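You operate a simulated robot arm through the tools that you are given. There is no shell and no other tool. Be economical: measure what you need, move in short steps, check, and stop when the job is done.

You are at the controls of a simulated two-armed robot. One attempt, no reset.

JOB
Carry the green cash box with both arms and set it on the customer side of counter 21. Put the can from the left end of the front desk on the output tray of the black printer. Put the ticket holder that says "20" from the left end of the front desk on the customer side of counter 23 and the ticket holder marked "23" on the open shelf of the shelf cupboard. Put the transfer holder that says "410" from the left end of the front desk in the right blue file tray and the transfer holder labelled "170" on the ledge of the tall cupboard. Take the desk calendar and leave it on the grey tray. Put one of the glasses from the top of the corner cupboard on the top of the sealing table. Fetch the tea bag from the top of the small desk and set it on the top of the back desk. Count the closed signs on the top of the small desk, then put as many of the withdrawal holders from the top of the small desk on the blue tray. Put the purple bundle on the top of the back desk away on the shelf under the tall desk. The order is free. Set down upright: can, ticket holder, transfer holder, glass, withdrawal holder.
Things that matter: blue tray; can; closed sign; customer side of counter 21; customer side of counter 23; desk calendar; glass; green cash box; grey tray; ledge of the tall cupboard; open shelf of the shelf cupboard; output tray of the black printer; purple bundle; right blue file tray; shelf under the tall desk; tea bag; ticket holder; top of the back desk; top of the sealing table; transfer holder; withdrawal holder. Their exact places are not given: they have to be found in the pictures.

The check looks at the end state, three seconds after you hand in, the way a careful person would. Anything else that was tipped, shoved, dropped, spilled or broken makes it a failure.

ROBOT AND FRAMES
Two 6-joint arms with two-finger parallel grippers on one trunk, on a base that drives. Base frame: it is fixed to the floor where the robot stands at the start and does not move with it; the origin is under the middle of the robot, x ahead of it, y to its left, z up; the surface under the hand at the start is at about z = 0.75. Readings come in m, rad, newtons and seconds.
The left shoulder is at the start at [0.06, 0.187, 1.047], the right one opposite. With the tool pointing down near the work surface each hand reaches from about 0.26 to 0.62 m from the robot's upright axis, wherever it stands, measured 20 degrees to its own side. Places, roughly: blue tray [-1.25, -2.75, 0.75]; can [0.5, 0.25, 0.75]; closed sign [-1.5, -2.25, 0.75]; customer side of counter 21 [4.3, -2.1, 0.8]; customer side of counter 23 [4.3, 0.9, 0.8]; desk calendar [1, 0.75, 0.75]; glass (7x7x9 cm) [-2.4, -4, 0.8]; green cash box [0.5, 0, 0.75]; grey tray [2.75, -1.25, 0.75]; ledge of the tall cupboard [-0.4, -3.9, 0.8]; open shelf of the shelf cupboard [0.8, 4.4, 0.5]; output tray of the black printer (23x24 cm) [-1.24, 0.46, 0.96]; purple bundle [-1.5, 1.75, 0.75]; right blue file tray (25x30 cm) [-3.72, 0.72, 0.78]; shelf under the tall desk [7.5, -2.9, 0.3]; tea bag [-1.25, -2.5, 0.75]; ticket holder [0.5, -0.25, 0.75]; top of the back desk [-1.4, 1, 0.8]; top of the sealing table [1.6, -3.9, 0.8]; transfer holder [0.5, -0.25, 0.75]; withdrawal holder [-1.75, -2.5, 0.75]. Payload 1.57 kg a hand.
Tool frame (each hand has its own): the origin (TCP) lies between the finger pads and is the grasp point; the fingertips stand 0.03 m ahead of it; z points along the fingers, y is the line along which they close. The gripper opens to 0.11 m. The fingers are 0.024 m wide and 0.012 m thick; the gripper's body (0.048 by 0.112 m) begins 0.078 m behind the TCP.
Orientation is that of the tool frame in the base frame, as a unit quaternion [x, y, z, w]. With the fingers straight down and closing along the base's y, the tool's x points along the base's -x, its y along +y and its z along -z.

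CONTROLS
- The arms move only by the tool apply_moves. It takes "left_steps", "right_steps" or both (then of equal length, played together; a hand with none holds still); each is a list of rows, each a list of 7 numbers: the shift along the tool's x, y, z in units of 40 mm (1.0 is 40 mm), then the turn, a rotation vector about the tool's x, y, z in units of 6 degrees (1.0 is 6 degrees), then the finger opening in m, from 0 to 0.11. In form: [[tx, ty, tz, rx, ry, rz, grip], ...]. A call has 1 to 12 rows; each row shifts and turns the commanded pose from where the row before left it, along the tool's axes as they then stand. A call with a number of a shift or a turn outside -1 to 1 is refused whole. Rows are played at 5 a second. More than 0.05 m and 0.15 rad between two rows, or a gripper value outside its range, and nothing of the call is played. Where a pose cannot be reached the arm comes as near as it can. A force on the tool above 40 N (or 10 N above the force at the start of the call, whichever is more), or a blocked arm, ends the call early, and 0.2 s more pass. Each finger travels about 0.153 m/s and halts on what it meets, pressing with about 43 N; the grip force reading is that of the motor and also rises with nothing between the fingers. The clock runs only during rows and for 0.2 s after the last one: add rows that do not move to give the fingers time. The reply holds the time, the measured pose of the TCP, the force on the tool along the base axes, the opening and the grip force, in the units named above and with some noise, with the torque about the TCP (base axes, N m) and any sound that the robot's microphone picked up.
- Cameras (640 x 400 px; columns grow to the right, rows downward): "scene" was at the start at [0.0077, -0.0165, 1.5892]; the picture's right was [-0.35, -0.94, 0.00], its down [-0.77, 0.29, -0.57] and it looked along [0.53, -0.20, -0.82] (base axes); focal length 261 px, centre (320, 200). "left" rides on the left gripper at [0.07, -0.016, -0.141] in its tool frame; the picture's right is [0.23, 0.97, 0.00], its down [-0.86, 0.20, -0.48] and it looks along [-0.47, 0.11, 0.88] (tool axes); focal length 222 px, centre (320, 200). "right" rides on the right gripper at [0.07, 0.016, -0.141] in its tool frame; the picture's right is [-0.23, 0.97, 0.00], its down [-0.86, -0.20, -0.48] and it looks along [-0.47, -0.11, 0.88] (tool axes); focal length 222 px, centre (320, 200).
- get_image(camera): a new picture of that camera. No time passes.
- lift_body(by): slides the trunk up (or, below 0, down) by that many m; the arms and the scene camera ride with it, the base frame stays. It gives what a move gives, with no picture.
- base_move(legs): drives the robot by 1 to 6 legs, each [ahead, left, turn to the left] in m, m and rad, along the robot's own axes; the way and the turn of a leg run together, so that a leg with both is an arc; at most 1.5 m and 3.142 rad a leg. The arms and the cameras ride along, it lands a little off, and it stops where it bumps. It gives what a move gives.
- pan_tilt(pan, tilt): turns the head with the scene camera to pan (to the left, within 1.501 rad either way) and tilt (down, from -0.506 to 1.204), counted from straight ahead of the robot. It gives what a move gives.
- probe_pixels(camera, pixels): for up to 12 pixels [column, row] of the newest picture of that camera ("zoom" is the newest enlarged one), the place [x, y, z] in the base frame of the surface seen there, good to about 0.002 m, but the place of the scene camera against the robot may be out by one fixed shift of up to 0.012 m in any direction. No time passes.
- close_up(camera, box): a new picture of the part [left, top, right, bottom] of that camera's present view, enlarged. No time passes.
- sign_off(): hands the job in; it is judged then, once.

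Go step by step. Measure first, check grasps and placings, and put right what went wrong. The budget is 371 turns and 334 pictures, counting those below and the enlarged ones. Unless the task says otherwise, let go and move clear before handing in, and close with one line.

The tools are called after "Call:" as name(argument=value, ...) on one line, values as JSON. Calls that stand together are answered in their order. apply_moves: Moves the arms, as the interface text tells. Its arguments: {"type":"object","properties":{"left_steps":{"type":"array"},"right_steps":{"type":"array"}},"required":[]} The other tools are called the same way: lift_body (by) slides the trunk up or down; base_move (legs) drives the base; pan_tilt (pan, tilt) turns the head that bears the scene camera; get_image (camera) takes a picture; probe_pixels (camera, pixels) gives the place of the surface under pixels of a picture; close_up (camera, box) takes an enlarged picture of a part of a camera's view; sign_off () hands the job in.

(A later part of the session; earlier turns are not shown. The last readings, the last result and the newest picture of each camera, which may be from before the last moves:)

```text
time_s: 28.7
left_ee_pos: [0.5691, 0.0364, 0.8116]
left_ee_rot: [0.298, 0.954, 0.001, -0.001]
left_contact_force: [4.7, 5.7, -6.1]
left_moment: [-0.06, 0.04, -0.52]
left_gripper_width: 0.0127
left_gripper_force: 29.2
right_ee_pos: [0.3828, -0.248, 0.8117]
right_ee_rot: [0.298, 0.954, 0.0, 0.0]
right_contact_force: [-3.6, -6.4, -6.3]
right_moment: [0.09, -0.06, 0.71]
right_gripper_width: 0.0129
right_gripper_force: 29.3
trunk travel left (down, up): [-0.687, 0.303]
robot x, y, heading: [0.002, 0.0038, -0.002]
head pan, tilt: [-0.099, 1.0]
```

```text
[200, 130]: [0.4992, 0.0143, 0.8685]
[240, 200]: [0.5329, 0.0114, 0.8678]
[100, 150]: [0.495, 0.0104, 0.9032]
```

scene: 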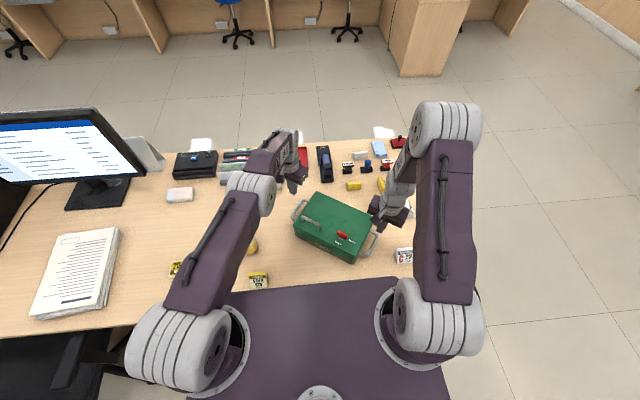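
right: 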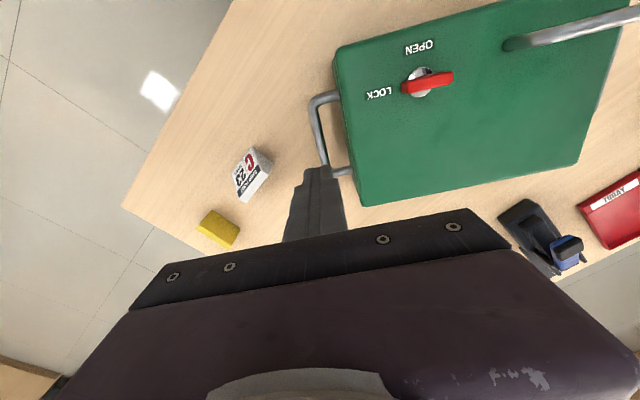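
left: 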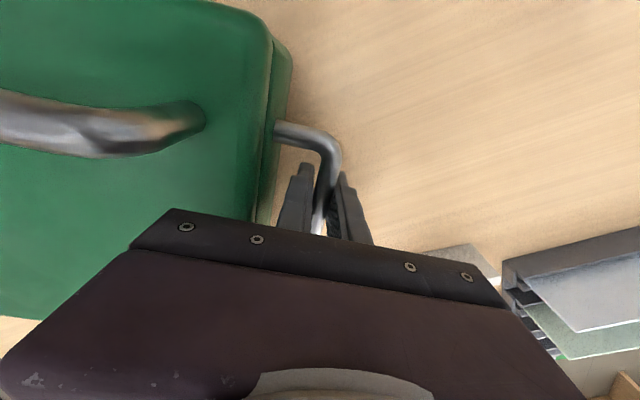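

Box is lifting (top z 0.868, 6 N per hand). Continue in steps.

Call:
lift_body(by=0.03)

Call:
lift_body(by=0.04)

Call:
lift_body(by=0.05)

Call:
get_image(camera="left")

Call:
get_image(camera="scene")

```text
time_s: 29.5
left_ee_pos: [0.5678, 0.0361, 0.8409]
left_ee_rot: [0.299, 0.954, 0.0, -0.002]
left_contact_force: [5.6, 6.7, -7.0]
left_moment: [-0.08, 0.09, -0.5]
left_gripper_width: 0.0128
left_gripper_force: 29.5
right_ee_pos: [0.3829, -0.249, 0.8412]
right_ee_rot: [0.298, 0.955, -0.001, -0.001]
right_contact_force: [-5.4, -6.9, -5.7]
right_moment: [0.09, 0.0, 0.73]
right_gripper_width: 0.013
right_gripper_force: 30.1
trunk travel left (down, up): [-0.717, 0.273]
robot x, y, heading: [0.002, 0.0001, 0.0]
head pan, tilt: [-0.099, 1.0]
```

```text
time_s: 30.3
left_ee_pos: [0.5684, 0.0371, 0.8816]
left_ee_rot: [0.299, 0.954, 0.0, -0.001]
left_contact_force: [6.0, 7.6, -5.6]
left_moment: [-0.07, 0.1, -0.49]
left_gripper_width: 0.0126
left_gripper_force: 29.3
right_ee_pos: [0.3825, -0.2494, 0.8812]
right_ee_rot: [0.298, 0.955, 0.001, -0.001]
right_contact_force: [-5.5, -8.2, -5.8]
right_moment: [0.13, 0.0, 0.73]
right_gripper_width: 0.0129
right_gripper_force: 29.6
trunk travel left (down, up): [-0.757, 0.233]
robot x, y, heading: [-0.0012, -0.0017, -0.0]
head pan, tilt: [-0.099, 1.0]
```

```text
time_s: 31.2
left_ee_pos: [0.5676, 0.0358, 0.9305]
left_ee_rot: [0.298, 0.955, 0.001, -0.001]
left_contact_force: [6.2, 7.3, -6.2]
left_moment: [-0.05, 0.13, -0.5]
left_gripper_width: 0.0129
left_gripper_force: 29.9
right_ee_pos: [0.3841, -0.2494, 0.9317]
right_ee_rot: [0.298, 0.955, 0.0, -0.001]
right_contact_force: [-6.7, -8.6, -6.5]
right_moment: [0.14, -0.06, 0.71]
right_gripper_width: 0.0127
right_gripper_force: 29.8
trunk travel left (down, up): [-0.807, 0.183]
robot x, y, heading: [-0.0049, 0.0021, -0.003]
head pan, tilt: [-0.099, 1.0]
```

```text
297 pictures are left
```

left: 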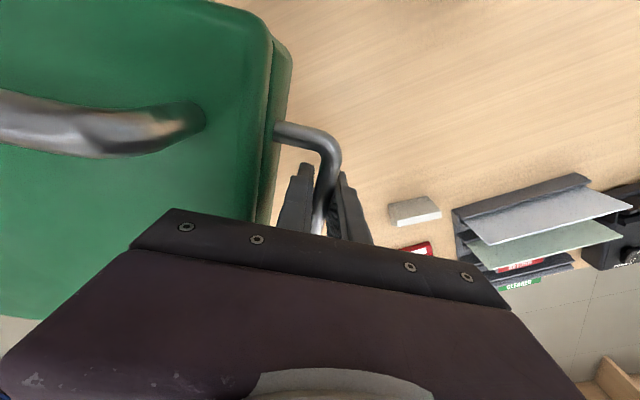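

```text
296 pictures are left
```

scene: 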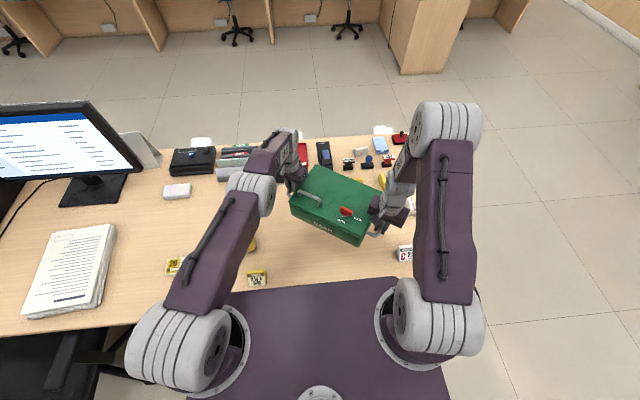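

Box held securely. Relieve a little tension and measure desk edges plus the floor to the right before driving.

Call:
apply_moves(left_steps=[[0, -0.04, 0, 0, 0, 0, 0], [0, 0, 0, 0, 0, 0, 0]])

Call:
probe_pixels(camera="scene", pixels=[[100, 322], [210, 310], [440, 275], [400, 300], [300, 285], [550, 250], [330, 195], [365, 235]])

Call:
pan_tilt(pan=-1.5, tilt=0.7)

Call:
get_image(camera="scene")

```text
time_s: 31.8
left_ee_pos: [0.5668, 0.0367, 0.9314]
left_ee_rot: [0.298, 0.955, 0.001, 0.0]
left_contact_force: [13.1, 20.9, -6.7]
left_moment: [0.18, 0.71, -0.51]
left_gripper_width: 0.0129
left_gripper_force: 29.8
right_ee_pos: [0.3827, -0.2492, 0.9313]
right_ee_rot: [0.299, 0.954, 0.0, -0.002]
right_contact_force: [-14.3, -20.6, -5.8]
right_moment: [-0.08, -0.71, 0.66]
right_gripper_width: 0.0129
right_gripper_force: 29.6
trunk travel left (down, up): [-0.807, 0.183]
robot x, y, heading: [-0.002, -0.0022, 0.001]
head pan, tilt: [-0.099, 1.0]
```

```text
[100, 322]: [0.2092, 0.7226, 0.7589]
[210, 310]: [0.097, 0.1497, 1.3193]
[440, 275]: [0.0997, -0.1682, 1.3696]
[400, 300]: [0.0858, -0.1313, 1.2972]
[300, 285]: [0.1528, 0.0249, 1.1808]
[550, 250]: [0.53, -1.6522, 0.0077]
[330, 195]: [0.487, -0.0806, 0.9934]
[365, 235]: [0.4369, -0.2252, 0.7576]
```

```text
time_s: 33.4
left_ee_pos: [0.5684, 0.0357, 0.9319]
left_ee_rot: [0.298, 0.955, 0.002, -0.001]
left_contact_force: [19.1, 27.1, -4.7]
left_moment: [-0.65, -0.21, -0.33]
left_gripper_width: 0.0127
left_gripper_force: 29.6
right_ee_pos: [0.3814, -0.2497, 0.9296]
right_ee_rot: [0.298, 0.955, 0.0, -0.003]
right_contact_force: [-19.7, -27.8, -6.4]
right_moment: [0.64, 0.32, 0.77]
right_gripper_width: 0.0128
right_gripper_force: 29.2
trunk travel left (down, up): [-0.807, 0.183]
robot x, y, heading: [0.001, -0.0044, 0.002]
head pan, tilt: [-1.499, 0.7]
```

```text
295 pictures are left
```

scene: 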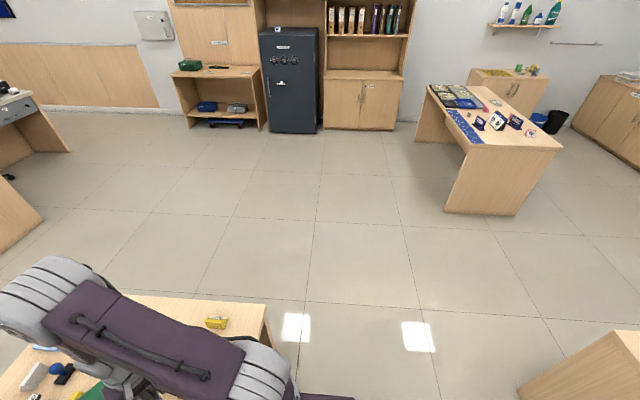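

Reading shows compression (my shift was the wrong way); undo it outward.

Call:
apply_moves(left_steps=[[0, 0.06, 0, 0, 0, 0, 0], [0, 0, 0, 0, 0, 0, 0], [0, 0, 0, 0, 0, 0, 0]])

```text
time_s: 34.1
left_ee_pos: [0.5689, 0.0371, 0.9307]
left_ee_rot: [0.298, 0.955, 0.0, -0.002]
left_contact_force: [9.4, 10.9, -6.4]
left_moment: [-0.16, -0.05, -0.34]
left_gripper_width: 0.0126
left_gripper_force: 29.8
right_ee_pos: [0.3835, -0.2487, 0.9303]
right_ee_rot: [0.298, 0.955, -0.001, 0.0]
right_contact_force: [-8.2, -11.6, -5.3]
right_moment: [0.22, 0.02, 0.74]
right_gripper_width: 0.0131
right_gripper_force: 29.6
trunk travel left (down, up): [-0.807, 0.183]
robot x, y, heading: [0.0047, 0.0016, 0.001]
head pan, tilt: [-1.499, 0.7]
```

Call:
apply_moves(left_steps=[[0, 0.035, 0, 0, 0, 0, 0], [0, 0, 0, 0, 0, 0, 0]])

Call:
probe_pixels(camera="scene", pixels=[[535, 390], [580, 365], [635, 330], [265, 300], [270, 345], [446, 212], [525, 214], [562, 147], [416, 140], [190, 128], [60, 150], [35, 225]])

Call:
base_move(legs=[[-0.3, 0, 0]])

```text
time_s: 34.8
left_ee_pos: [0.569, 0.0364, 0.931]
left_ee_rot: [0.299, 0.954, -0.001, -0.001]
left_contact_force: [1.4, -0.9, -5.5]
left_moment: [0.05, 0.14, -0.44]
left_gripper_width: 0.0126
left_gripper_force: 29.6
right_ee_pos: [0.3841, -0.2491, 0.9317]
right_ee_rot: [0.298, 0.954, -0.001, 0.001]
right_contact_force: [0.1, 0.6, -6.0]
right_moment: [-0.04, -0.05, 0.73]
right_gripper_width: 0.0128
right_gripper_force: 29.5
trunk travel left (down, up): [-0.807, 0.183]
robot x, y, heading: [-0.0005, 0.002, -0.001]
head pan, tilt: [-1.499, 0.7]
```

```text
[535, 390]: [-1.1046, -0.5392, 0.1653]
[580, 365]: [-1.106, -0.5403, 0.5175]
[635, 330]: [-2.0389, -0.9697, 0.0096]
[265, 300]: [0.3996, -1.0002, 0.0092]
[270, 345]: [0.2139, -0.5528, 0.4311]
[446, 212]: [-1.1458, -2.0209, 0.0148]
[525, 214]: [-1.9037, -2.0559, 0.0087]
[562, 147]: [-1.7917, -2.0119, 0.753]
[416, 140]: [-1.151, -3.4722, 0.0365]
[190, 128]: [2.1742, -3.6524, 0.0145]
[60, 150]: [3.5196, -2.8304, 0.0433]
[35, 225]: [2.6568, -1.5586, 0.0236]
```

```text
time_s: 36.8
left_ee_pos: [0.2675, 0.032, 0.9299]
left_ee_rot: [0.303, 0.953, -0.002, -0.002]
left_contact_force: [-15.9, -26.1, -5.6]
left_moment: [0.58, 0.17, -0.55]
left_gripper_width: 0.0126
left_gripper_force: 29.9
right_ee_pos: [0.0779, -0.2515, 0.9309]
right_ee_rot: [0.302, 0.953, 0.0, -0.001]
right_contact_force: [16.2, 24.4, -5.7]
right_moment: [-0.46, -0.12, 0.7]
right_gripper_width: 0.0129
right_gripper_force: 30.0
trunk travel left (down, up): [-0.807, 0.183]
robot x, y, heading: [-0.3061, 0.0033, -0.012]
head pan, tilt: [-1.499, 0.7]
```

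Internal force swung to tension (~30 N); trim it before going on.

Call:
apply_moves(left_steps=[[0, -0.03, 0, 0, 0, 0, 0], [0, 0, 0, 0, 0, 0, 0], [0, 0, 0, 0, 0, 0, 0]])

Call:
apply_moves(left_steps=[[0, 0, 0, 0, 0, 0, 0], [0, 0, 0, 0, 0, 0, 0], [0, 0, 0, 0, 0, 0, 0], [0, 0, 0, 0, 0, 0, 0], [0, 0, 0, 0, 0, 0, 0]])

```text
time_s: 37.6
left_ee_pos: [0.2653, 0.032, 0.9313]
left_ee_rot: [0.304, 0.953, -0.001, 0.0]
left_contact_force: [5.8, 9.4, -5.7]
left_moment: [0.15, 0.41, -0.69]
left_gripper_width: 0.0127
left_gripper_force: 29.6
right_ee_pos: [0.0763, -0.2507, 0.9313]
right_ee_rot: [0.304, 0.953, 0.0, 0.0]
right_contact_force: [-6.3, -9.6, -5.7]
right_moment: [-0.03, -0.38, 0.73]
right_gripper_width: 0.0129
right_gripper_force: 29.8
trunk travel left (down, up): [-0.807, 0.183]
robot x, y, heading: [-0.3016, 0.0031, -0.012]
head pan, tilt: [-1.499, 0.7]
```

```text
time_s: 38.8
left_ee_pos: [0.2669, 0.031, 0.9307]
left_ee_rot: [0.303, 0.953, -0.001, -0.001]
left_contact_force: [11.9, 17.5, -6.3]
left_moment: [-0.23, 0.1, -0.63]
left_gripper_width: 0.0128
left_gripper_force: 29.9
right_ee_pos: [0.0761, -0.2511, 0.931]
right_ee_rot: [0.304, 0.953, 0.0, -0.001]
right_contact_force: [-12.4, -17.7, -5.8]
right_moment: [0.27, -0.03, 0.69]
right_gripper_width: 0.0128
right_gripper_force: 29.7
trunk travel left (down, up): [-0.807, 0.183]
robot x, y, heading: [-0.3017, 0.0009, -0.011]
head pan, tilt: [-1.499, 0.7]
```

Call:
apply_moves(left_steps=[[0, 0.015, 0, 0, 0, 0, 0], [0, 0, 0, 0, 0, 0, 0], [0, 0, 0, 0, 0, 0, 0], [0, 0, 0, 0, 0, 0, 0], [0, 0, 0, 0, 0, 0, 0], [0, 0, 0, 0, 0, 0, 0]])

Call:
apply_moves(left_steps=[[0, 0, 0, 0, 0, 0, 0], [0, 0, 0, 0, 0, 0, 0], [0, 0, 0, 0, 0, 0, 0], [0, 0, 0, 0, 0, 0, 0], [0, 0, 0, 0, 0, 0, 0], [0, 0, 0, 0, 0, 0, 0], [0, 0, 0, 0, 0, 0, 0], [0, 0, 0, 0, 0, 0, 0], [0, 0, 0, 0, 0, 0, 0]])

```text
time_s: 40.2
left_ee_pos: [0.2665, 0.0314, 0.9307]
left_ee_rot: [0.303, 0.953, -0.001, -0.002]
left_contact_force: [10.5, 14.0, -6.3]
left_moment: [-0.22, 0.02, -0.59]
left_gripper_width: 0.0128
left_gripper_force: 29.3
right_ee_pos: [0.0762, -0.2511, 0.9318]
right_ee_rot: [0.303, 0.953, 0.0, 0.0]
right_contact_force: [-10.1, -15.0, -6.1]
right_moment: [0.23, 0.02, 0.69]
right_gripper_width: 0.0129
right_gripper_force: 29.5
trunk travel left (down, up): [-0.807, 0.183]
robot x, y, heading: [-0.3044, 0.0034, -0.008]
head pan, tilt: [-1.499, 0.7]
```

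```text
time_s: 42.2
left_ee_pos: [0.266, 0.0313, 0.9312]
left_ee_rot: [0.303, 0.953, -0.001, -0.002]
left_contact_force: [9.6, 13.3, -6.1]
left_moment: [-0.08, 0.2, -0.62]
left_gripper_width: 0.0127
left_gripper_force: 29.7
right_ee_pos: [0.0768, -0.252, 0.9314]
right_ee_rot: [0.303, 0.953, 0.0, 0.001]
right_contact_force: [-9.9, -14.3, -6.1]
right_moment: [0.09, -0.16, 0.7]
right_gripper_width: 0.0129
right_gripper_force: 29.9
trunk travel left (down, up): [-0.807, 0.183]
robot x, y, heading: [-0.303, 0.0023, -0.011]
head pan, tilt: [-1.499, 0.7]
```

Steady. Drive right, then ahead along the open aisle.

Call:
base_move(legs=[[0, -1.3, 0], [1.5, 0, 0]])

Call:
pan_tilt(pan=-0.6, tilt=0.6)

Call:
get_image(camera="scene")

```text
time_s: 56.0
left_ee_pos: [1.7472, -1.303, 0.931]
left_ee_rot: [0.294, 0.956, -0.001, -0.001]
left_contact_force: [9.6, 13.9, -6.3]
left_moment: [-0.16, 0.15, -0.64]
left_gripper_width: 0.0129
left_gripper_force: 29.9
right_ee_pos: [1.5659, -1.5898, 0.9313]
right_ee_rot: [0.294, 0.956, 0.0, 0.0]
right_contact_force: [-8.6, -14.5, -6.9]
right_moment: [0.17, -0.07, 0.73]
right_gripper_width: 0.0128
right_gripper_force: 29.7
trunk travel left (down, up): [-0.807, 0.183]
robot x, y, heading: [1.182, -1.3456, 0.011]
head pan, tilt: [-1.499, 0.7]
```

```text
time_s: 57.2
left_ee_pos: [1.7489, -1.3037, 0.9302]
left_ee_rot: [0.295, 0.956, -0.002, -0.001]
left_contact_force: [1.7, 1.5, -6.1]
left_moment: [0.03, 0.08, -0.66]
left_gripper_width: 0.0125
left_gripper_force: 29.7
right_ee_pos: [1.5653, -1.59, 0.9317]
right_ee_rot: [0.295, 0.956, 0.0, 0.0]
right_contact_force: [-1.9, -2.8, -5.5]
right_moment: [-0.01, -0.06, 0.72]
right_gripper_width: 0.0124
right_gripper_force: 29.2
trunk travel left (down, up): [-0.807, 0.183]
robot x, y, heading: [1.1817, -1.3432, 0.014]
head pan, tilt: [-0.6, 0.6]
```

```text
294 pictures are left
```

scene: 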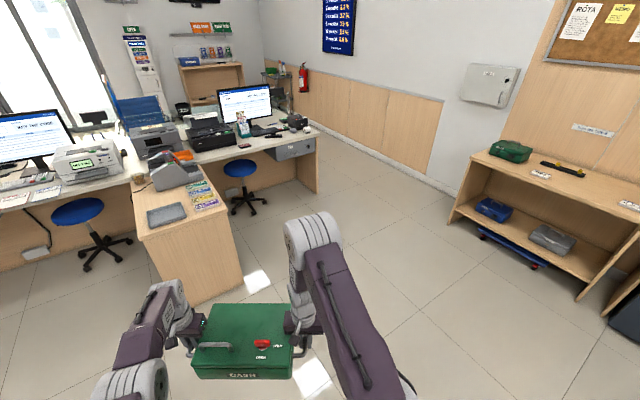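

Call:
base_move(legs=[[0.8, -1.25, 0], [0.8, -0.85, 0]])

Call:
pan_tilt(pan=0.15, tilt=0.45)

Call:
get_image(camera="scene")

```text
time_s: 70.2
left_ee_pos: [3.3716, -3.4348, 0.9313]
left_ee_rot: [0.292, 0.956, -0.002, -0.001]
left_contact_force: [3.1, 4.7, -6.5]
left_moment: [-0.01, 0.05, -0.62]
left_gripper_width: 0.0127
left_gripper_force: 30.0
right_ee_pos: [3.1895, -3.7216, 0.9317]
right_ee_rot: [0.292, 0.956, 0.0, 0.0]
right_contact_force: [-2.3, -3.8, -6.1]
right_moment: [0.06, -0.03, 0.72]
right_gripper_width: 0.0125
right_gripper_force: 29.4
trunk travel left (down, up): [-0.807, 0.183]
robot x, y, heading: [2.8033, -3.4791, 0.013]
head pan, tilt: [-0.6, 0.6]
```

```text
time_s: 71.3
left_ee_pos: [3.3716, -3.435, 0.9306]
left_ee_rot: [0.293, 0.956, -0.002, -0.002]
left_contact_force: [0.6, 0.8, -5.2]
left_moment: [0.04, 0.05, -0.64]
left_gripper_width: 0.0126
left_gripper_force: 29.2
right_ee_pos: [3.1893, -3.7224, 0.9318]
right_ee_rot: [0.293, 0.956, -0.001, 0.0]
right_contact_force: [-1.1, -0.5, -5.9]
right_moment: [-0.02, 0.0, 0.73]
right_gripper_width: 0.0127
right_gripper_force: 29.2
trunk travel left (down, up): [-0.807, 0.183]
robot x, y, heading: [2.8013, -3.4781, 0.014]
head pan, tilt: [0.15, 0.45]
```

```text
293 pictures are left
```

scene: 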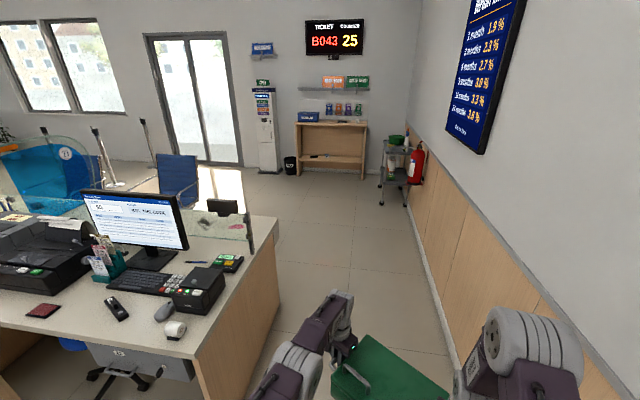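

Corridor is clear. Drive ahead past the counter end.

Call:
base_move(legs=[[1.3, -0.02, 0], [1.0, -0.01, 0]])

Call:
pan_tilt(pan=1.4, tilt=0.6)

Call:
get_image(camera="scene")

```text
time_s: 82.5
left_ee_pos: [5.6374, -3.3551, 0.9302]
left_ee_rot: [0.273, 0.962, -0.002, -0.001]
left_contact_force: [0.8, 1.7, -6.0]
left_moment: [0.02, 0.04, -0.67]
left_gripper_width: 0.0129
left_gripper_force: 29.5
right_ee_pos: [5.4659, -3.6488, 0.9301]
right_ee_rot: [0.273, 0.962, 0.0, 0.0]
right_contact_force: [-1.2, -1.7, -6.7]
right_moment: [0.06, 0.0, 0.74]
right_gripper_width: 0.0129
right_gripper_force: 29.5
trunk travel left (down, up): [-0.807, 0.183]
robot x, y, heading: [5.0689, -3.4208, 0.055]
head pan, tilt: [0.15, 0.45]
```

```text
time_s: 83.9
left_ee_pos: [5.6375, -3.3559, 0.9306]
left_ee_rot: [0.273, 0.962, -0.001, -0.002]
left_contact_force: [0.7, 0.4, -6.3]
left_moment: [0.09, 0.12, -0.64]
left_gripper_width: 0.0129
left_gripper_force: 29.0
right_ee_pos: [5.4654, -3.6481, 0.9306]
right_ee_rot: [0.273, 0.962, 0.0, 0.0]
right_contact_force: [-0.6, -0.8, -6.5]
right_moment: [0.0, -0.02, 0.73]
right_gripper_width: 0.0129
right_gripper_force: 30.1
trunk travel left (down, up): [-0.807, 0.183]
robot x, y, heading: [5.0669, -3.4194, 0.055]
head pan, tilt: [1.4, 0.6]
```

```text
292 pictures are left
```

scene: 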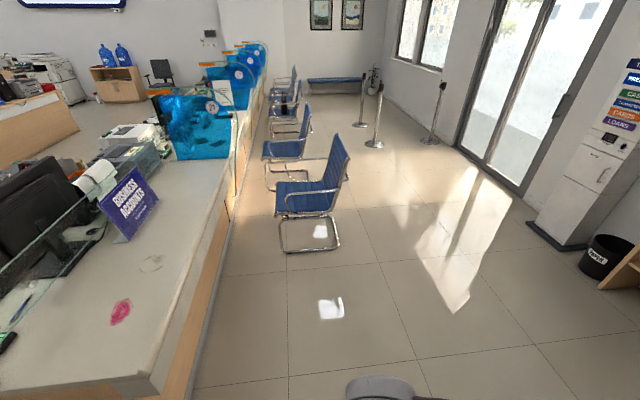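

Call:
probe_pixels(camera="scene", pixels=[[155, 375], [190, 270], [225, 190], [120, 312], [150, 263], [125, 235], [60, 250], [25, 285], [285, 250], [340, 250], [200, 158], [80, 370]])

Call:
close_up(camera="scene", box=[0, 80, 260, 380])

```text
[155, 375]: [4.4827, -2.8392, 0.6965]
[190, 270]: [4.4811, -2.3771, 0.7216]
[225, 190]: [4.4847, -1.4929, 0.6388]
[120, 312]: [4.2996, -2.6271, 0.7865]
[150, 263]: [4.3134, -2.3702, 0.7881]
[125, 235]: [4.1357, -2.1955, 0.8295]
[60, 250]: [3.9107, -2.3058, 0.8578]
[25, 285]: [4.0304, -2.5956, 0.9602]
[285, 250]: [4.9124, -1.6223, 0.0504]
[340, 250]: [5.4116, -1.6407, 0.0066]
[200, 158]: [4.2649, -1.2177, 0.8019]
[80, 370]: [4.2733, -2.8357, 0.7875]
```

```text
1.33 times, centred on (130, 230) of scene
```

zoom: 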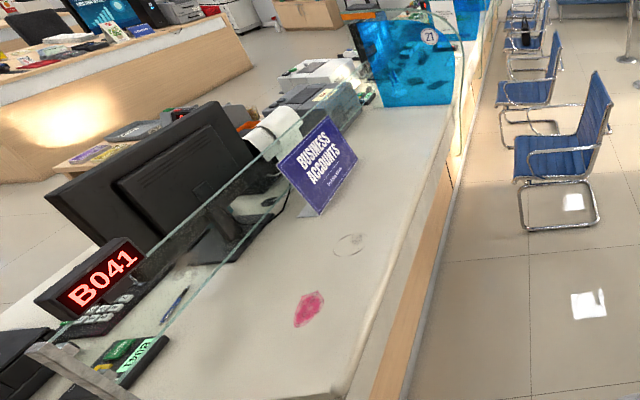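

Counter 21's customer strip is x 4.05–4.49, z≈0.788, y −2.84…−1.25. I'll drive to an open spot and turn to face it.

Call:
base_move(legs=[[0.57, 0.64, 0], [0, 0, 3.08]])

Call:
pan_tilt(pan=0.0, tilt=0.7)

Call:
get_image(camera="scene")

```text
time_s: 95.7
left_ee_pos: [5.0371, -2.8015, 0.9308]
left_ee_rot: [0.955, -0.296, 0.002, -0.002]
left_contact_force: [-1.0, -1.9, -5.7]
left_moment: [0.01, -0.04, -0.62]
left_gripper_width: 0.0126
left_gripper_force: 29.6
right_ee_pos: [5.2223, -2.5153, 0.9323]
right_ee_rot: [0.956, -0.295, 0.001, 0.0]
right_contact_force: [1.6, 1.9, -6.6]
right_moment: [-0.05, -0.01, 0.73]
right_gripper_width: 0.0126
right_gripper_force: 29.4
trunk travel left (down, up): [-0.807, 0.183]
robot x, y, heading: [5.6035, -2.7602, -3.134]
head pan, tilt: [1.4, 0.6]
```

```text
time_s: 97.2
left_ee_pos: [5.0378, -2.802, 0.9304]
left_ee_rot: [0.956, -0.294, 0.0, -0.001]
left_contact_force: [-1.1, -0.8, -5.6]
left_moment: [-0.07, -0.11, -0.61]
left_gripper_width: 0.0126
left_gripper_force: 29.7
right_ee_pos: [5.2221, -2.5145, 0.9309]
right_ee_rot: [0.956, -0.294, -0.001, 0.0]
right_contact_force: [0.4, 0.6, -6.0]
right_moment: [0.02, 0.04, 0.74]
right_gripper_width: 0.0128
right_gripper_force: 29.7
trunk travel left (down, up): [-0.807, 0.183]
robot x, y, heading: [5.6061, -2.7604, -3.127]
head pan, tilt: [0.0, 0.7]
```

```text
290 pictures are left
```

scene: 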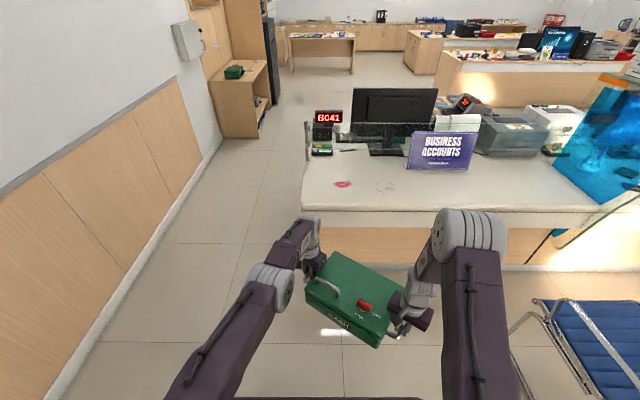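

Call:
base_move(legs=[[0.6, -0.2, 0]])

Call:
pan_tilt(pan=0.0, tilt=0.95)

Call:
get_image(camera="scene")

Call:
probe_pixels(camera="scene", pixels=[[300, 190], [400, 180], [500, 190], [450, 100], [330, 270], [390, 320], [250, 200]])

```text
time_s: 100.7
left_ee_pos: [4.4483, -2.5979, 0.9297]
left_ee_rot: [0.954, -0.299, 0.001, -0.002]
left_contact_force: [-0.3, 0.4, -6.5]
left_moment: [-0.03, -0.03, -0.64]
left_gripper_width: 0.0128
left_gripper_force: 30.1
right_ee_pos: [4.6336, -2.3127, 0.931]
right_ee_rot: [0.954, -0.298, 0.0, 0.0]
right_contact_force: [0.7, 0.6, -6.1]
right_moment: [-0.02, -0.04, 0.7]
right_gripper_width: 0.0127
right_gripper_force: 29.6
trunk travel left (down, up): [-0.807, 0.183]
robot x, y, heading: [5.0159, -2.5627, 3.142]
head pan, tilt: [0.0, 0.7]
```

```text
time_s: 101.5
left_ee_pos: [4.4478, -2.599, 0.9304]
left_ee_rot: [0.954, -0.299, 0.003, -0.002]
left_contact_force: [-0.7, 0.1, -5.3]
left_moment: [0.03, 0.0, -0.61]
left_gripper_width: 0.0129
left_gripper_force: 29.8
right_ee_pos: [4.633, -2.3119, 0.9309]
right_ee_rot: [0.955, -0.297, 0.001, 0.0]
right_contact_force: [1.2, 0.7, -5.7]
right_moment: [-0.06, -0.08, 0.76]
right_gripper_width: 0.0128
right_gripper_force: 29.3
trunk travel left (down, up): [-0.807, 0.183]
robot x, y, heading: [5.0176, -2.5602, 3.146]
head pan, tilt: [0.0, 0.949]
```

```text
289 pictures are left
```

scene: 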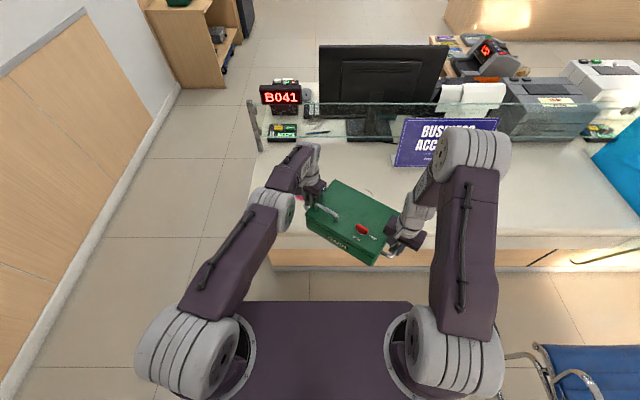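

```text
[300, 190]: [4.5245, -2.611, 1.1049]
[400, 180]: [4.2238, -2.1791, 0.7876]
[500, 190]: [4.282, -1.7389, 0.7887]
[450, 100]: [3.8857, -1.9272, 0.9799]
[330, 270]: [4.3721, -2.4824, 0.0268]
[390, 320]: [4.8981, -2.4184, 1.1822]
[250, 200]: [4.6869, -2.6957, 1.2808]
```

Call:
base_move(legs=[[0.225, 0, 0]])

Call:
get_image(camera="scene")

Call:
get_image(camera="right")

```text
time_s: 103.2
left_ee_pos: [4.2221, -2.5957, 0.9306]
left_ee_rot: [0.954, -0.3, 0.001, 0.001]
left_contact_force: [-0.8, 0.1, -5.8]
left_moment: [-0.09, -0.08, -0.67]
left_gripper_width: 0.0127
left_gripper_force: 29.6
right_ee_pos: [4.4091, -2.3116, 0.9312]
right_ee_rot: [0.954, -0.299, 0.0, 0.0]
right_contact_force: [0.7, 0.5, -6.3]
right_moment: [0.03, 0.08, 0.72]
right_gripper_width: 0.0127
right_gripper_force: 29.0
trunk travel left (down, up): [-0.807, 0.183]
robot x, y, heading: [4.7896, -2.561, 3.138]
head pan, tilt: [0.0, 0.949]
```

```text
288 pictures are left
```

scene: 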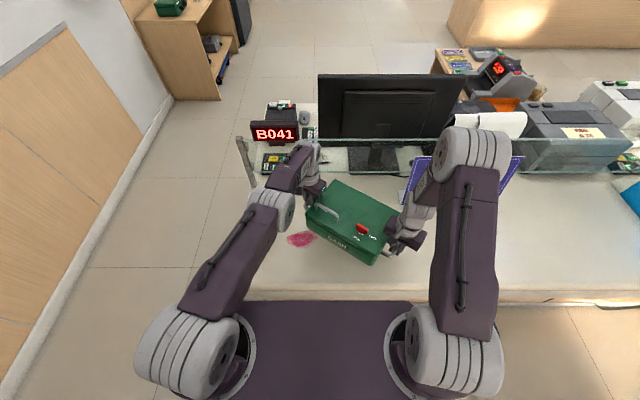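

```text
287 pictures are left
```

right: 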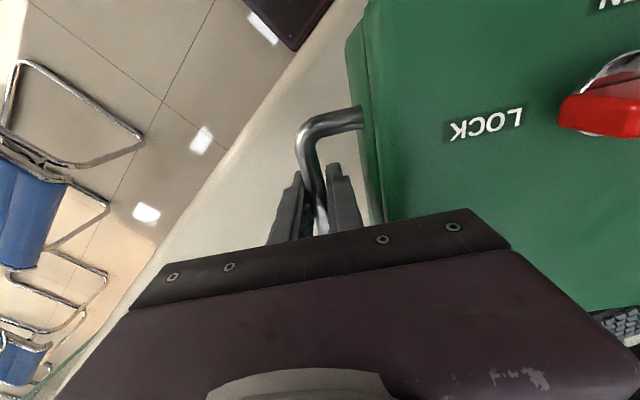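

Call:
lift_body(by=-0.085)

Call:
lift_body(by=-0.015)

Call:
lift_body(by=-0.006)

```text
time_s: 104.4
left_ee_pos: [4.2212, -2.5958, 0.8458]
left_ee_rot: [0.954, -0.301, 0.002, -0.002]
left_contact_force: [-0.9, 0.0, -7.1]
left_moment: [-0.05, -0.08, -0.61]
left_gripper_width: 0.0128
left_gripper_force: 29.4
right_ee_pos: [4.4084, -2.3121, 0.8459]
right_ee_rot: [0.954, -0.3, 0.001, 0.0]
right_contact_force: [0.9, 0.3, -5.7]
right_moment: [0.01, 0.01, 0.71]
right_gripper_width: 0.0128
right_gripper_force: 29.5
trunk travel left (down, up): [-0.722, 0.268]
robot x, y, heading: [4.7919, -2.5602, 3.135]
head pan, tilt: [0.0, 0.949]
```

```text
time_s: 105.0
left_ee_pos: [4.2222, -2.5961, 0.8307]
left_ee_rot: [0.954, -0.3, 0.003, -0.001]
left_contact_force: [0.0, -0.1, -5.6]
left_moment: [-0.06, -0.12, -0.63]
left_gripper_width: 0.0125
left_gripper_force: 29.3
right_ee_pos: [4.409, -2.3124, 0.8311]
right_ee_rot: [0.954, -0.3, 0.0, 0.0]
right_contact_force: [1.0, 0.5, -6.1]
right_moment: [-0.02, 0.06, 0.68]
right_gripper_width: 0.0127
right_gripper_force: 29.7
trunk travel left (down, up): [-0.707, 0.283]
robot x, y, heading: [4.7914, -2.5645, 3.138]
head pan, tilt: [0.0, 0.949]
```

```text
time_s: 105.6
left_ee_pos: [4.2219, -2.5963, 0.8252]
left_ee_rot: [0.954, -0.301, 0.003, -0.001]
left_contact_force: [-0.1, -0.6, -6.5]
left_moment: [-0.08, -0.13, -0.62]
left_gripper_width: 0.0127
left_gripper_force: 29.2
right_ee_pos: [4.4077, -2.3113, 0.825]
right_ee_rot: [0.954, -0.299, 0.0, 0.0]
right_contact_force: [0.0, 0.0, -6.2]
right_moment: [0.0, 0.05, 0.75]
right_gripper_width: 0.0129
right_gripper_force: 28.9
trunk travel left (down, up): [-0.701, 0.289]
robot x, y, heading: [4.7932, -2.5637, 3.134]
head pan, tilt: [0.0, 0.949]
```

Call:
lift_body(by=-0.005)

Call:
lift_body(by=-0.005)

Call:
get_image(camera="right")

```text
time_s: 106.1
left_ee_pos: [4.2217, -2.5955, 0.819]
left_ee_rot: [0.954, -0.301, 0.001, -0.001]
left_contact_force: [-0.2, -0.1, -5.7]
left_moment: [-0.05, -0.09, -0.61]
left_gripper_width: 0.0125
left_gripper_force: 29.6
right_ee_pos: [4.4096, -2.3123, 0.8206]
right_ee_rot: [0.954, -0.299, 0.001, 0.0]
right_contact_force: [0.0, 0.0, -6.2]
right_moment: [0.01, 0.01, 0.74]
right_gripper_width: 0.0127
right_gripper_force: 29.9
trunk travel left (down, up): [-0.696, 0.294]
robot x, y, heading: [4.7917, -2.5615, 3.138]
head pan, tilt: [0.0, 0.949]
```

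```text
time_s: 106.7
left_ee_pos: [4.2219, -2.5967, 0.8192]
left_ee_rot: [0.954, -0.3, -0.003, 0.0]
left_contact_force: [-6.6, 0.4, 12.0]
left_moment: [0.04, -0.02, -0.62]
left_gripper_width: 0.0129
left_gripper_force: 29.6
right_ee_pos: [4.4087, -2.3113, 0.8177]
right_ee_rot: [0.954, -0.299, -0.003, 0.0]
right_contact_force: [-3.0, 3.3, 23.0]
right_moment: [-0.03, -0.01, 0.73]
right_gripper_width: 0.013
right_gripper_force: 29.3
trunk travel left (down, up): [-0.691, 0.299]
robot x, y, heading: [4.789, -2.5577, 3.142]
head pan, tilt: [0.0, 0.949]
```

```text
286 pictures are left
```

right: 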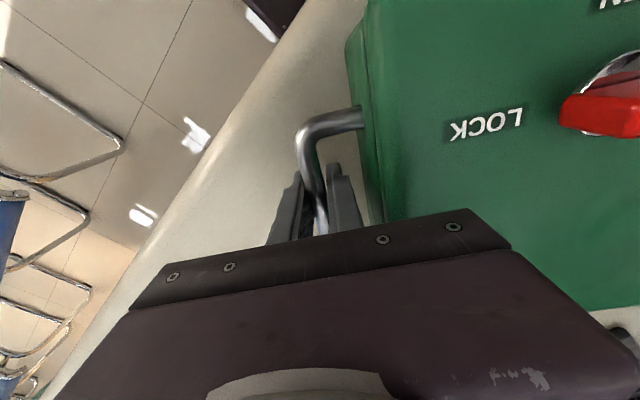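

Contact now (12 and 23 N). Release gently to 0.036 and rise.

Call:
apply_moves(right_steps=[[0, 0, 0, 0, 0, 0, 0.034], [0, 0, 0, 0, 0, 0, 0.034], [0, 0, 0, 0, 0, 0, 0.034]], left_steps=[[0, 0, 0, 0, 0, 0, 0.034], [0, 0, 0, 0, 0, 0, 0.034], [0, 0, 0, 0, 0, 0, 0.034]])

Call:
lift_body(by=0.18)

Call:
get_image(camera="scene")

```text
time_s: 107.5
left_ee_pos: [4.2224, -2.5961, 0.8163]
left_ee_rot: [0.954, -0.3, 0.0, -0.001]
left_contact_force: [0.7, 1.0, -0.4]
left_moment: [-0.02, 0.0, -0.01]
left_gripper_width: 0.0339
left_gripper_force: 0.2
right_ee_pos: [4.4098, -2.312, 0.8169]
right_ee_rot: [0.954, -0.299, 0.0, 0.0]
right_contact_force: [0.1, -0.2, 0.5]
right_moment: [0.01, -0.02, 0.0]
right_gripper_width: 0.0341
right_gripper_force: 0.0
trunk travel left (down, up): [-0.691, 0.299]
robot x, y, heading: [4.7902, -2.5596, 3.139]
head pan, tilt: [0.0, 0.949]
```

```text
time_s: 109.5
left_ee_pos: [4.2236, -2.5963, 0.9954]
left_ee_rot: [0.954, -0.3, 0.002, -0.001]
left_contact_force: [0.2, 0.3, -0.7]
left_moment: [0.0, 0.01, -0.03]
left_gripper_width: 0.034
left_gripper_force: 0.1
right_ee_pos: [4.4085, -2.3125, 0.9953]
right_ee_rot: [0.954, -0.299, 0.0, 0.0]
right_contact_force: [-0.2, -0.2, 0.3]
right_moment: [-0.02, 0.0, -0.01]
right_gripper_width: 0.0339
right_gripper_force: 0.1
trunk travel left (down, up): [-0.871, 0.119]
robot x, y, heading: [4.7867, -2.563, 3.135]
head pan, tilt: [0.0, 0.949]
```

```text
285 pictures are left
```

scene: 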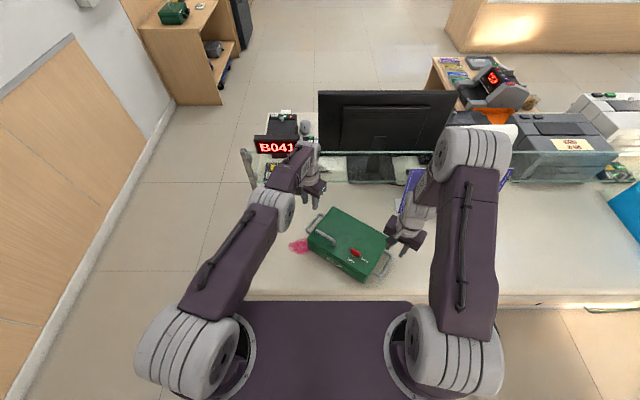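

Cash box is set. Back off and look at the customer area (counter 23, tall desk).

Call:
base_move(legs=[[-1.1, 0, 0]])

Call:
pan_tilt(pan=-0.75, tilt=0.45)

Call:
get_image(camera="scene")

Call:
base_move(legs=[[0, 0, 1.7]])

Call:
pan_tilt(pan=1.3, tilt=0.6)

Call:
get_image(camera="scene")

```text
time_s: 115.2
left_ee_pos: [5.3318, -2.6001, 0.9951]
left_ee_rot: [0.958, -0.286, 0.001, -0.002]
left_contact_force: [0.3, -0.2, 0.9]
left_moment: [0.01, -0.02, 0.03]
left_gripper_width: 0.0343
left_gripper_force: 0.1
right_ee_pos: [5.5101, -2.31, 0.9953]
right_ee_rot: [0.958, -0.286, 0.0, 0.0]
right_contact_force: [0.1, -0.5, -0.1]
right_moment: [-0.03, 0.03, 0.0]
right_gripper_width: 0.0341
right_gripper_force: 0.0
trunk travel left (down, up): [-0.871, 0.119]
robot x, y, heading: [5.8987, -2.5503, -3.116]
head pan, tilt: [0.0, 0.949]
```

```text
time_s: 116.2
left_ee_pos: [5.3328, -2.5998, 0.9953]
left_ee_rot: [0.958, -0.285, 0.002, -0.001]
left_contact_force: [0.5, -0.6, 0.0]
left_moment: [0.01, 0.02, 0.01]
left_gripper_width: 0.0342
left_gripper_force: 0.0
right_ee_pos: [5.5105, -2.3109, 0.9952]
right_ee_rot: [0.959, -0.285, 0.0, 0.0]
right_contact_force: [-0.8, 0.4, -0.4]
right_moment: [0.01, 0.02, 0.02]
right_gripper_width: 0.0338
right_gripper_force: 0.0
trunk travel left (down, up): [-0.871, 0.119]
robot x, y, heading: [5.8971, -2.5469, -3.111]
head pan, tilt: [-0.75, 0.45]
```

```text
284 pictures are left
```

scene: 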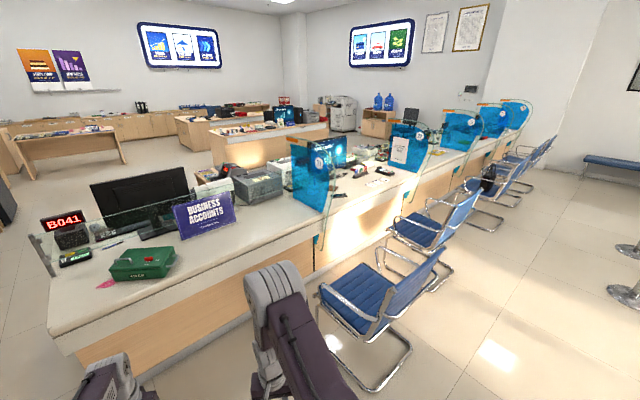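

```text
time_s: 120.6
left_ee_pos: [5.9839, -3.1096, 0.9965]
left_ee_rot: [0.866, 0.5, 0.001, -0.001]
left_contact_force: [0.3, -0.6, 0.5]
left_moment: [-0.02, 0.03, 0.0]
left_gripper_width: 0.0338
left_gripper_force: 0.0
right_ee_pos: [5.6847, -2.9497, 0.9961]
right_ee_rot: [0.865, 0.501, 0.0, 0.0]
right_contact_force: [-0.1, -0.4, 0.2]
right_moment: [0.01, 0.04, 0.01]
right_gripper_width: 0.0339
right_gripper_force: 0.0
trunk travel left (down, up): [-0.871, 0.119]
robot x, y, heading: [5.8985, -2.5457, -1.48]
head pan, tilt: [-0.75, 0.45]
```

```text
time_s: 122.6
left_ee_pos: [5.9841, -3.1099, 0.9958]
left_ee_rot: [0.865, 0.501, 0.0, -0.001]
left_contact_force: [0.2, 0.2, 0.3]
left_moment: [0.02, 0.0, -0.04]
left_gripper_width: 0.0339
left_gripper_force: 0.1
right_ee_pos: [5.6844, -2.9511, 0.9949]
right_ee_rot: [0.865, 0.502, -0.001, 0.0]
right_contact_force: [-0.2, 0.0, 0.4]
right_moment: [-0.02, -0.04, -0.03]
right_gripper_width: 0.0337
right_gripper_force: 0.0
trunk travel left (down, up): [-0.871, 0.119]
robot x, y, heading: [5.8998, -2.5481, -1.485]
head pan, tilt: [1.3, 0.6]
```

```text
283 pictures are left
```

scene: 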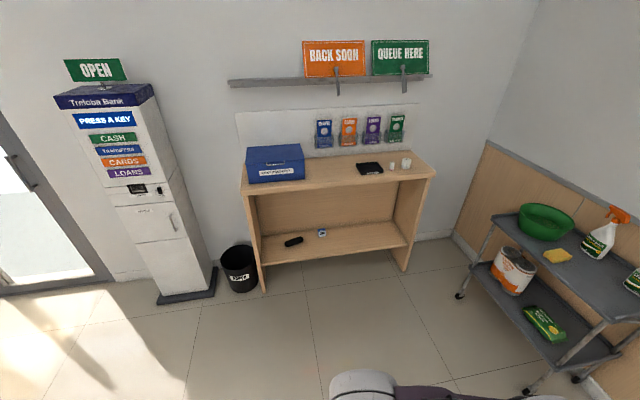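

Call:
probe_pixels(camera="scene", pixels=[[270, 255], [350, 245], [395, 235], [265, 262], [403, 245], [292, 241], [321, 232], [250, 195], [430, 178], [240, 285], [462, 295], [360, 232]])

Call:
close_up(camera="scene", box=[240, 190, 440, 290])

Call:
base_move(legs=[[0, 0, -1.7], [0.2, 0.1, 0]])

Call:
pan_tilt(pan=-1.1, tilt=0.35)

Call:
close_up(camera="scene", box=[100, 100, 420, 300])

```text
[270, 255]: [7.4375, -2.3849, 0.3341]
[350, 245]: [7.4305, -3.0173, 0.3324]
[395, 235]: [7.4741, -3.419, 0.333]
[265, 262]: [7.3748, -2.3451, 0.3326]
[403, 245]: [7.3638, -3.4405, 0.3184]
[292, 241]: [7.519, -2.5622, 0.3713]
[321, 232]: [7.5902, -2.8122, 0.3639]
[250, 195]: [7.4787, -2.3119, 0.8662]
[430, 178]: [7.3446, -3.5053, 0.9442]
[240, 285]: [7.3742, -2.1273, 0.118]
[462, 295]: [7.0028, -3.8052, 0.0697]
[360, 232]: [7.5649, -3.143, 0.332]
```

```text
3.20 times, centred on (340, 240) of scene
```

zoom: 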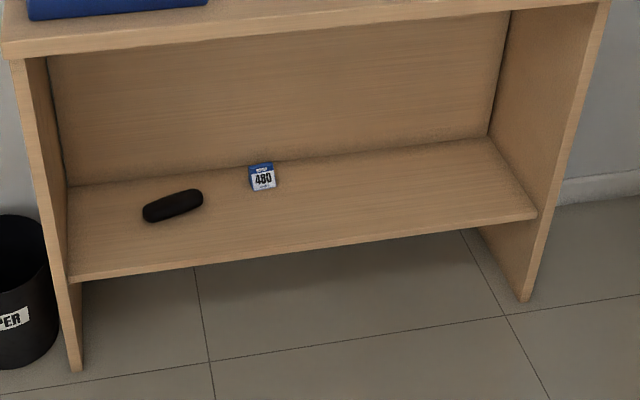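

```text
time_s: 128.3
left_ee_pos: [5.1314, -2.6999, 0.9968]
left_ee_rot: [0.957, -0.29, 0.001, -0.001]
left_contact_force: [0.0, 1.0, 0.8]
left_moment: [0.01, -0.02, 0.01]
left_gripper_width: 0.0338
left_gripper_force: 0.0
right_ee_pos: [5.3119, -2.4112, 0.9953]
right_ee_rot: [0.957, -0.289, -0.001, 0.0]
right_contact_force: [0.5, 0.2, -0.5]
right_moment: [-0.01, 0.0, 0.02]
right_gripper_width: 0.034
right_gripper_force: 0.2
trunk travel left (down, up): [-0.871, 0.119]
robot x, y, heading: [5.6993, -2.6502, -3.121]
head pan, tilt: [1.3, 0.6]
```

```text
time_s: 130.5
left_ee_pos: [5.1309, -2.7003, 0.9959]
left_ee_rot: [0.957, -0.289, 0.001, -0.001]
left_contact_force: [-0.5, 0.5, -0.5]
left_moment: [0.0, 0.0, 0.0]
left_gripper_width: 0.034
left_gripper_force: 0.1
right_ee_pos: [5.3104, -2.4113, 0.9951]
right_ee_rot: [0.958, -0.288, 0.0, 0.0]
right_contact_force: [-0.3, 0.0, -0.6]
right_moment: [0.0, -0.01, 0.0]
right_gripper_width: 0.0338
right_gripper_force: 0.1
trunk travel left (down, up): [-0.871, 0.119]
robot x, y, heading: [5.6972, -2.6541, -3.123]
head pan, tilt: [-1.1, 0.351]
```

```text
2.00 times, centred on (260, 200) of scene
```

zoom: 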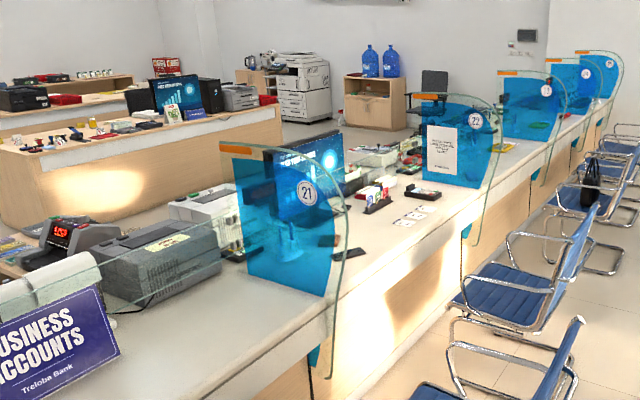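

Counter labels read: dividers 21, 22, then 23 farther along. Now I go back to the front desk's far side (facing -x) to read and pick the holders.

Call:
base_move(legs=[[0.5, 0.78, 0], [1.25, -0.03, 0], [1.2, -0.03, 0], [0.5, -0.8, 0], [0.5, -0.8, 0]])

Call:
pan_tilt(pan=-0.4, tilt=0.5)

Call:
get_image(camera="scene")

```text
time_s: 156.0
left_ee_pos: [1.1448, -1.8477, 0.9949]
left_ee_rot: [0.962, -0.274, 0.001, -0.002]
left_contact_force: [-0.2, -0.1, -0.6]
left_moment: [0.0, 0.02, 0.02]
left_gripper_width: 0.0339
left_gripper_force: 0.1
right_ee_pos: [1.3154, -1.5539, 0.9956]
right_ee_rot: [0.962, -0.274, 0.0, -0.001]
right_contact_force: [-0.3, -0.7, 0.5]
right_moment: [-0.05, 0.0, -0.02]
right_gripper_width: 0.0341
right_gripper_force: 0.1
trunk travel left (down, up): [-0.871, 0.119]
robot x, y, heading: [1.7123, -1.7813, -3.093]
head pan, tilt: [-1.1, 0.351]
```

```text
time_s: 157.1
left_ee_pos: [1.1445, -1.8472, 0.9951]
left_ee_rot: [0.961, -0.275, 0.0, 0.0]
left_contact_force: [-0.2, -0.4, -0.2]
left_moment: [0.0, -0.01, 0.0]
left_gripper_width: 0.0341
left_gripper_force: 0.0
right_ee_pos: [1.3161, -1.5532, 0.9942]
right_ee_rot: [0.962, -0.274, -0.001, 0.0]
right_contact_force: [0.0, -0.5, 0.0]
right_moment: [-0.01, -0.03, 0.0]
right_gripper_width: 0.0341
right_gripper_force: 0.1
trunk travel left (down, up): [-0.871, 0.119]
robot x, y, heading: [1.7116, -1.7812, -3.09]
head pan, tilt: [-0.4, 0.499]
```

```text
280 pictures are left
```

scene: 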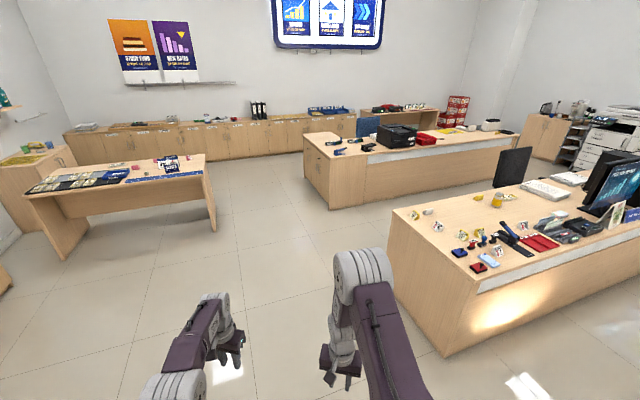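

Call:
base_move(legs=[[0.08, -1.45, -0.05]])

Call:
pan_tilt(pan=0, tilt=0.9)

Call:
get_image(camera="scene")

Call:
close_up(camera="scene", box=[240, 80, 440, 200])

```text
time_s: 164.6
left_ee_pos: [1.0207, -0.3069, 0.9941]
left_ee_rot: [0.955, -0.297, 0.001, -0.001]
left_contact_force: [0.2, 0.7, 0.5]
left_moment: [0.01, 0.02, -0.04]
left_gripper_width: 0.0338
left_gripper_force: 0.1
right_ee_pos: [1.2053, -0.0211, 0.9972]
right_ee_rot: [0.955, -0.296, 0.0, 0.0]
right_contact_force: [-0.1, 1.0, 1.4]
right_moment: [0.04, 0.0, -0.01]
right_gripper_width: 0.034
right_gripper_force: 0.0
trunk travel left (down, up): [-0.871, 0.119]
robot x, y, heading: [1.5897, -0.2676, -3.134]
head pan, tilt: [-0.4, 0.499]
```

```text
time_s: 165.5
left_ee_pos: [1.0203, -0.3055, 0.996]
left_ee_rot: [0.955, -0.297, 0.002, -0.001]
left_contact_force: [-0.1, 0.4, 0.2]
left_moment: [0.0, 0.01, 0.0]
left_gripper_width: 0.0341
left_gripper_force: 0.0
right_ee_pos: [1.2044, -0.0208, 0.9946]
right_ee_rot: [0.956, -0.294, 0.0, 0.0]
right_contact_force: [-0.6, -0.2, -1.0]
right_moment: [-0.02, 0.01, -0.03]
right_gripper_width: 0.0343
right_gripper_force: 0.0
trunk travel left (down, up): [-0.871, 0.119]
robot x, y, heading: [1.5858, -0.2689, -3.138]
head pan, tilt: [0.0, 0.901]
```

```text
279 pictures are left
```

scene: 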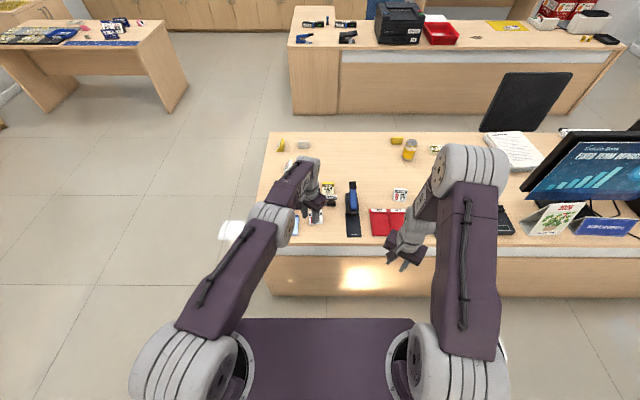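

```text
3.20 times, centred on (340, 140) of scene
```

zoom: 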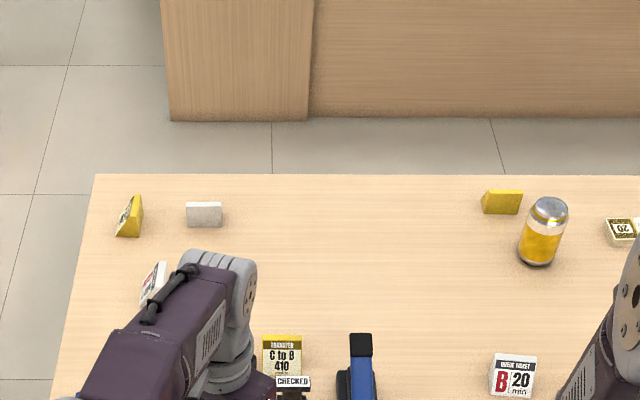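

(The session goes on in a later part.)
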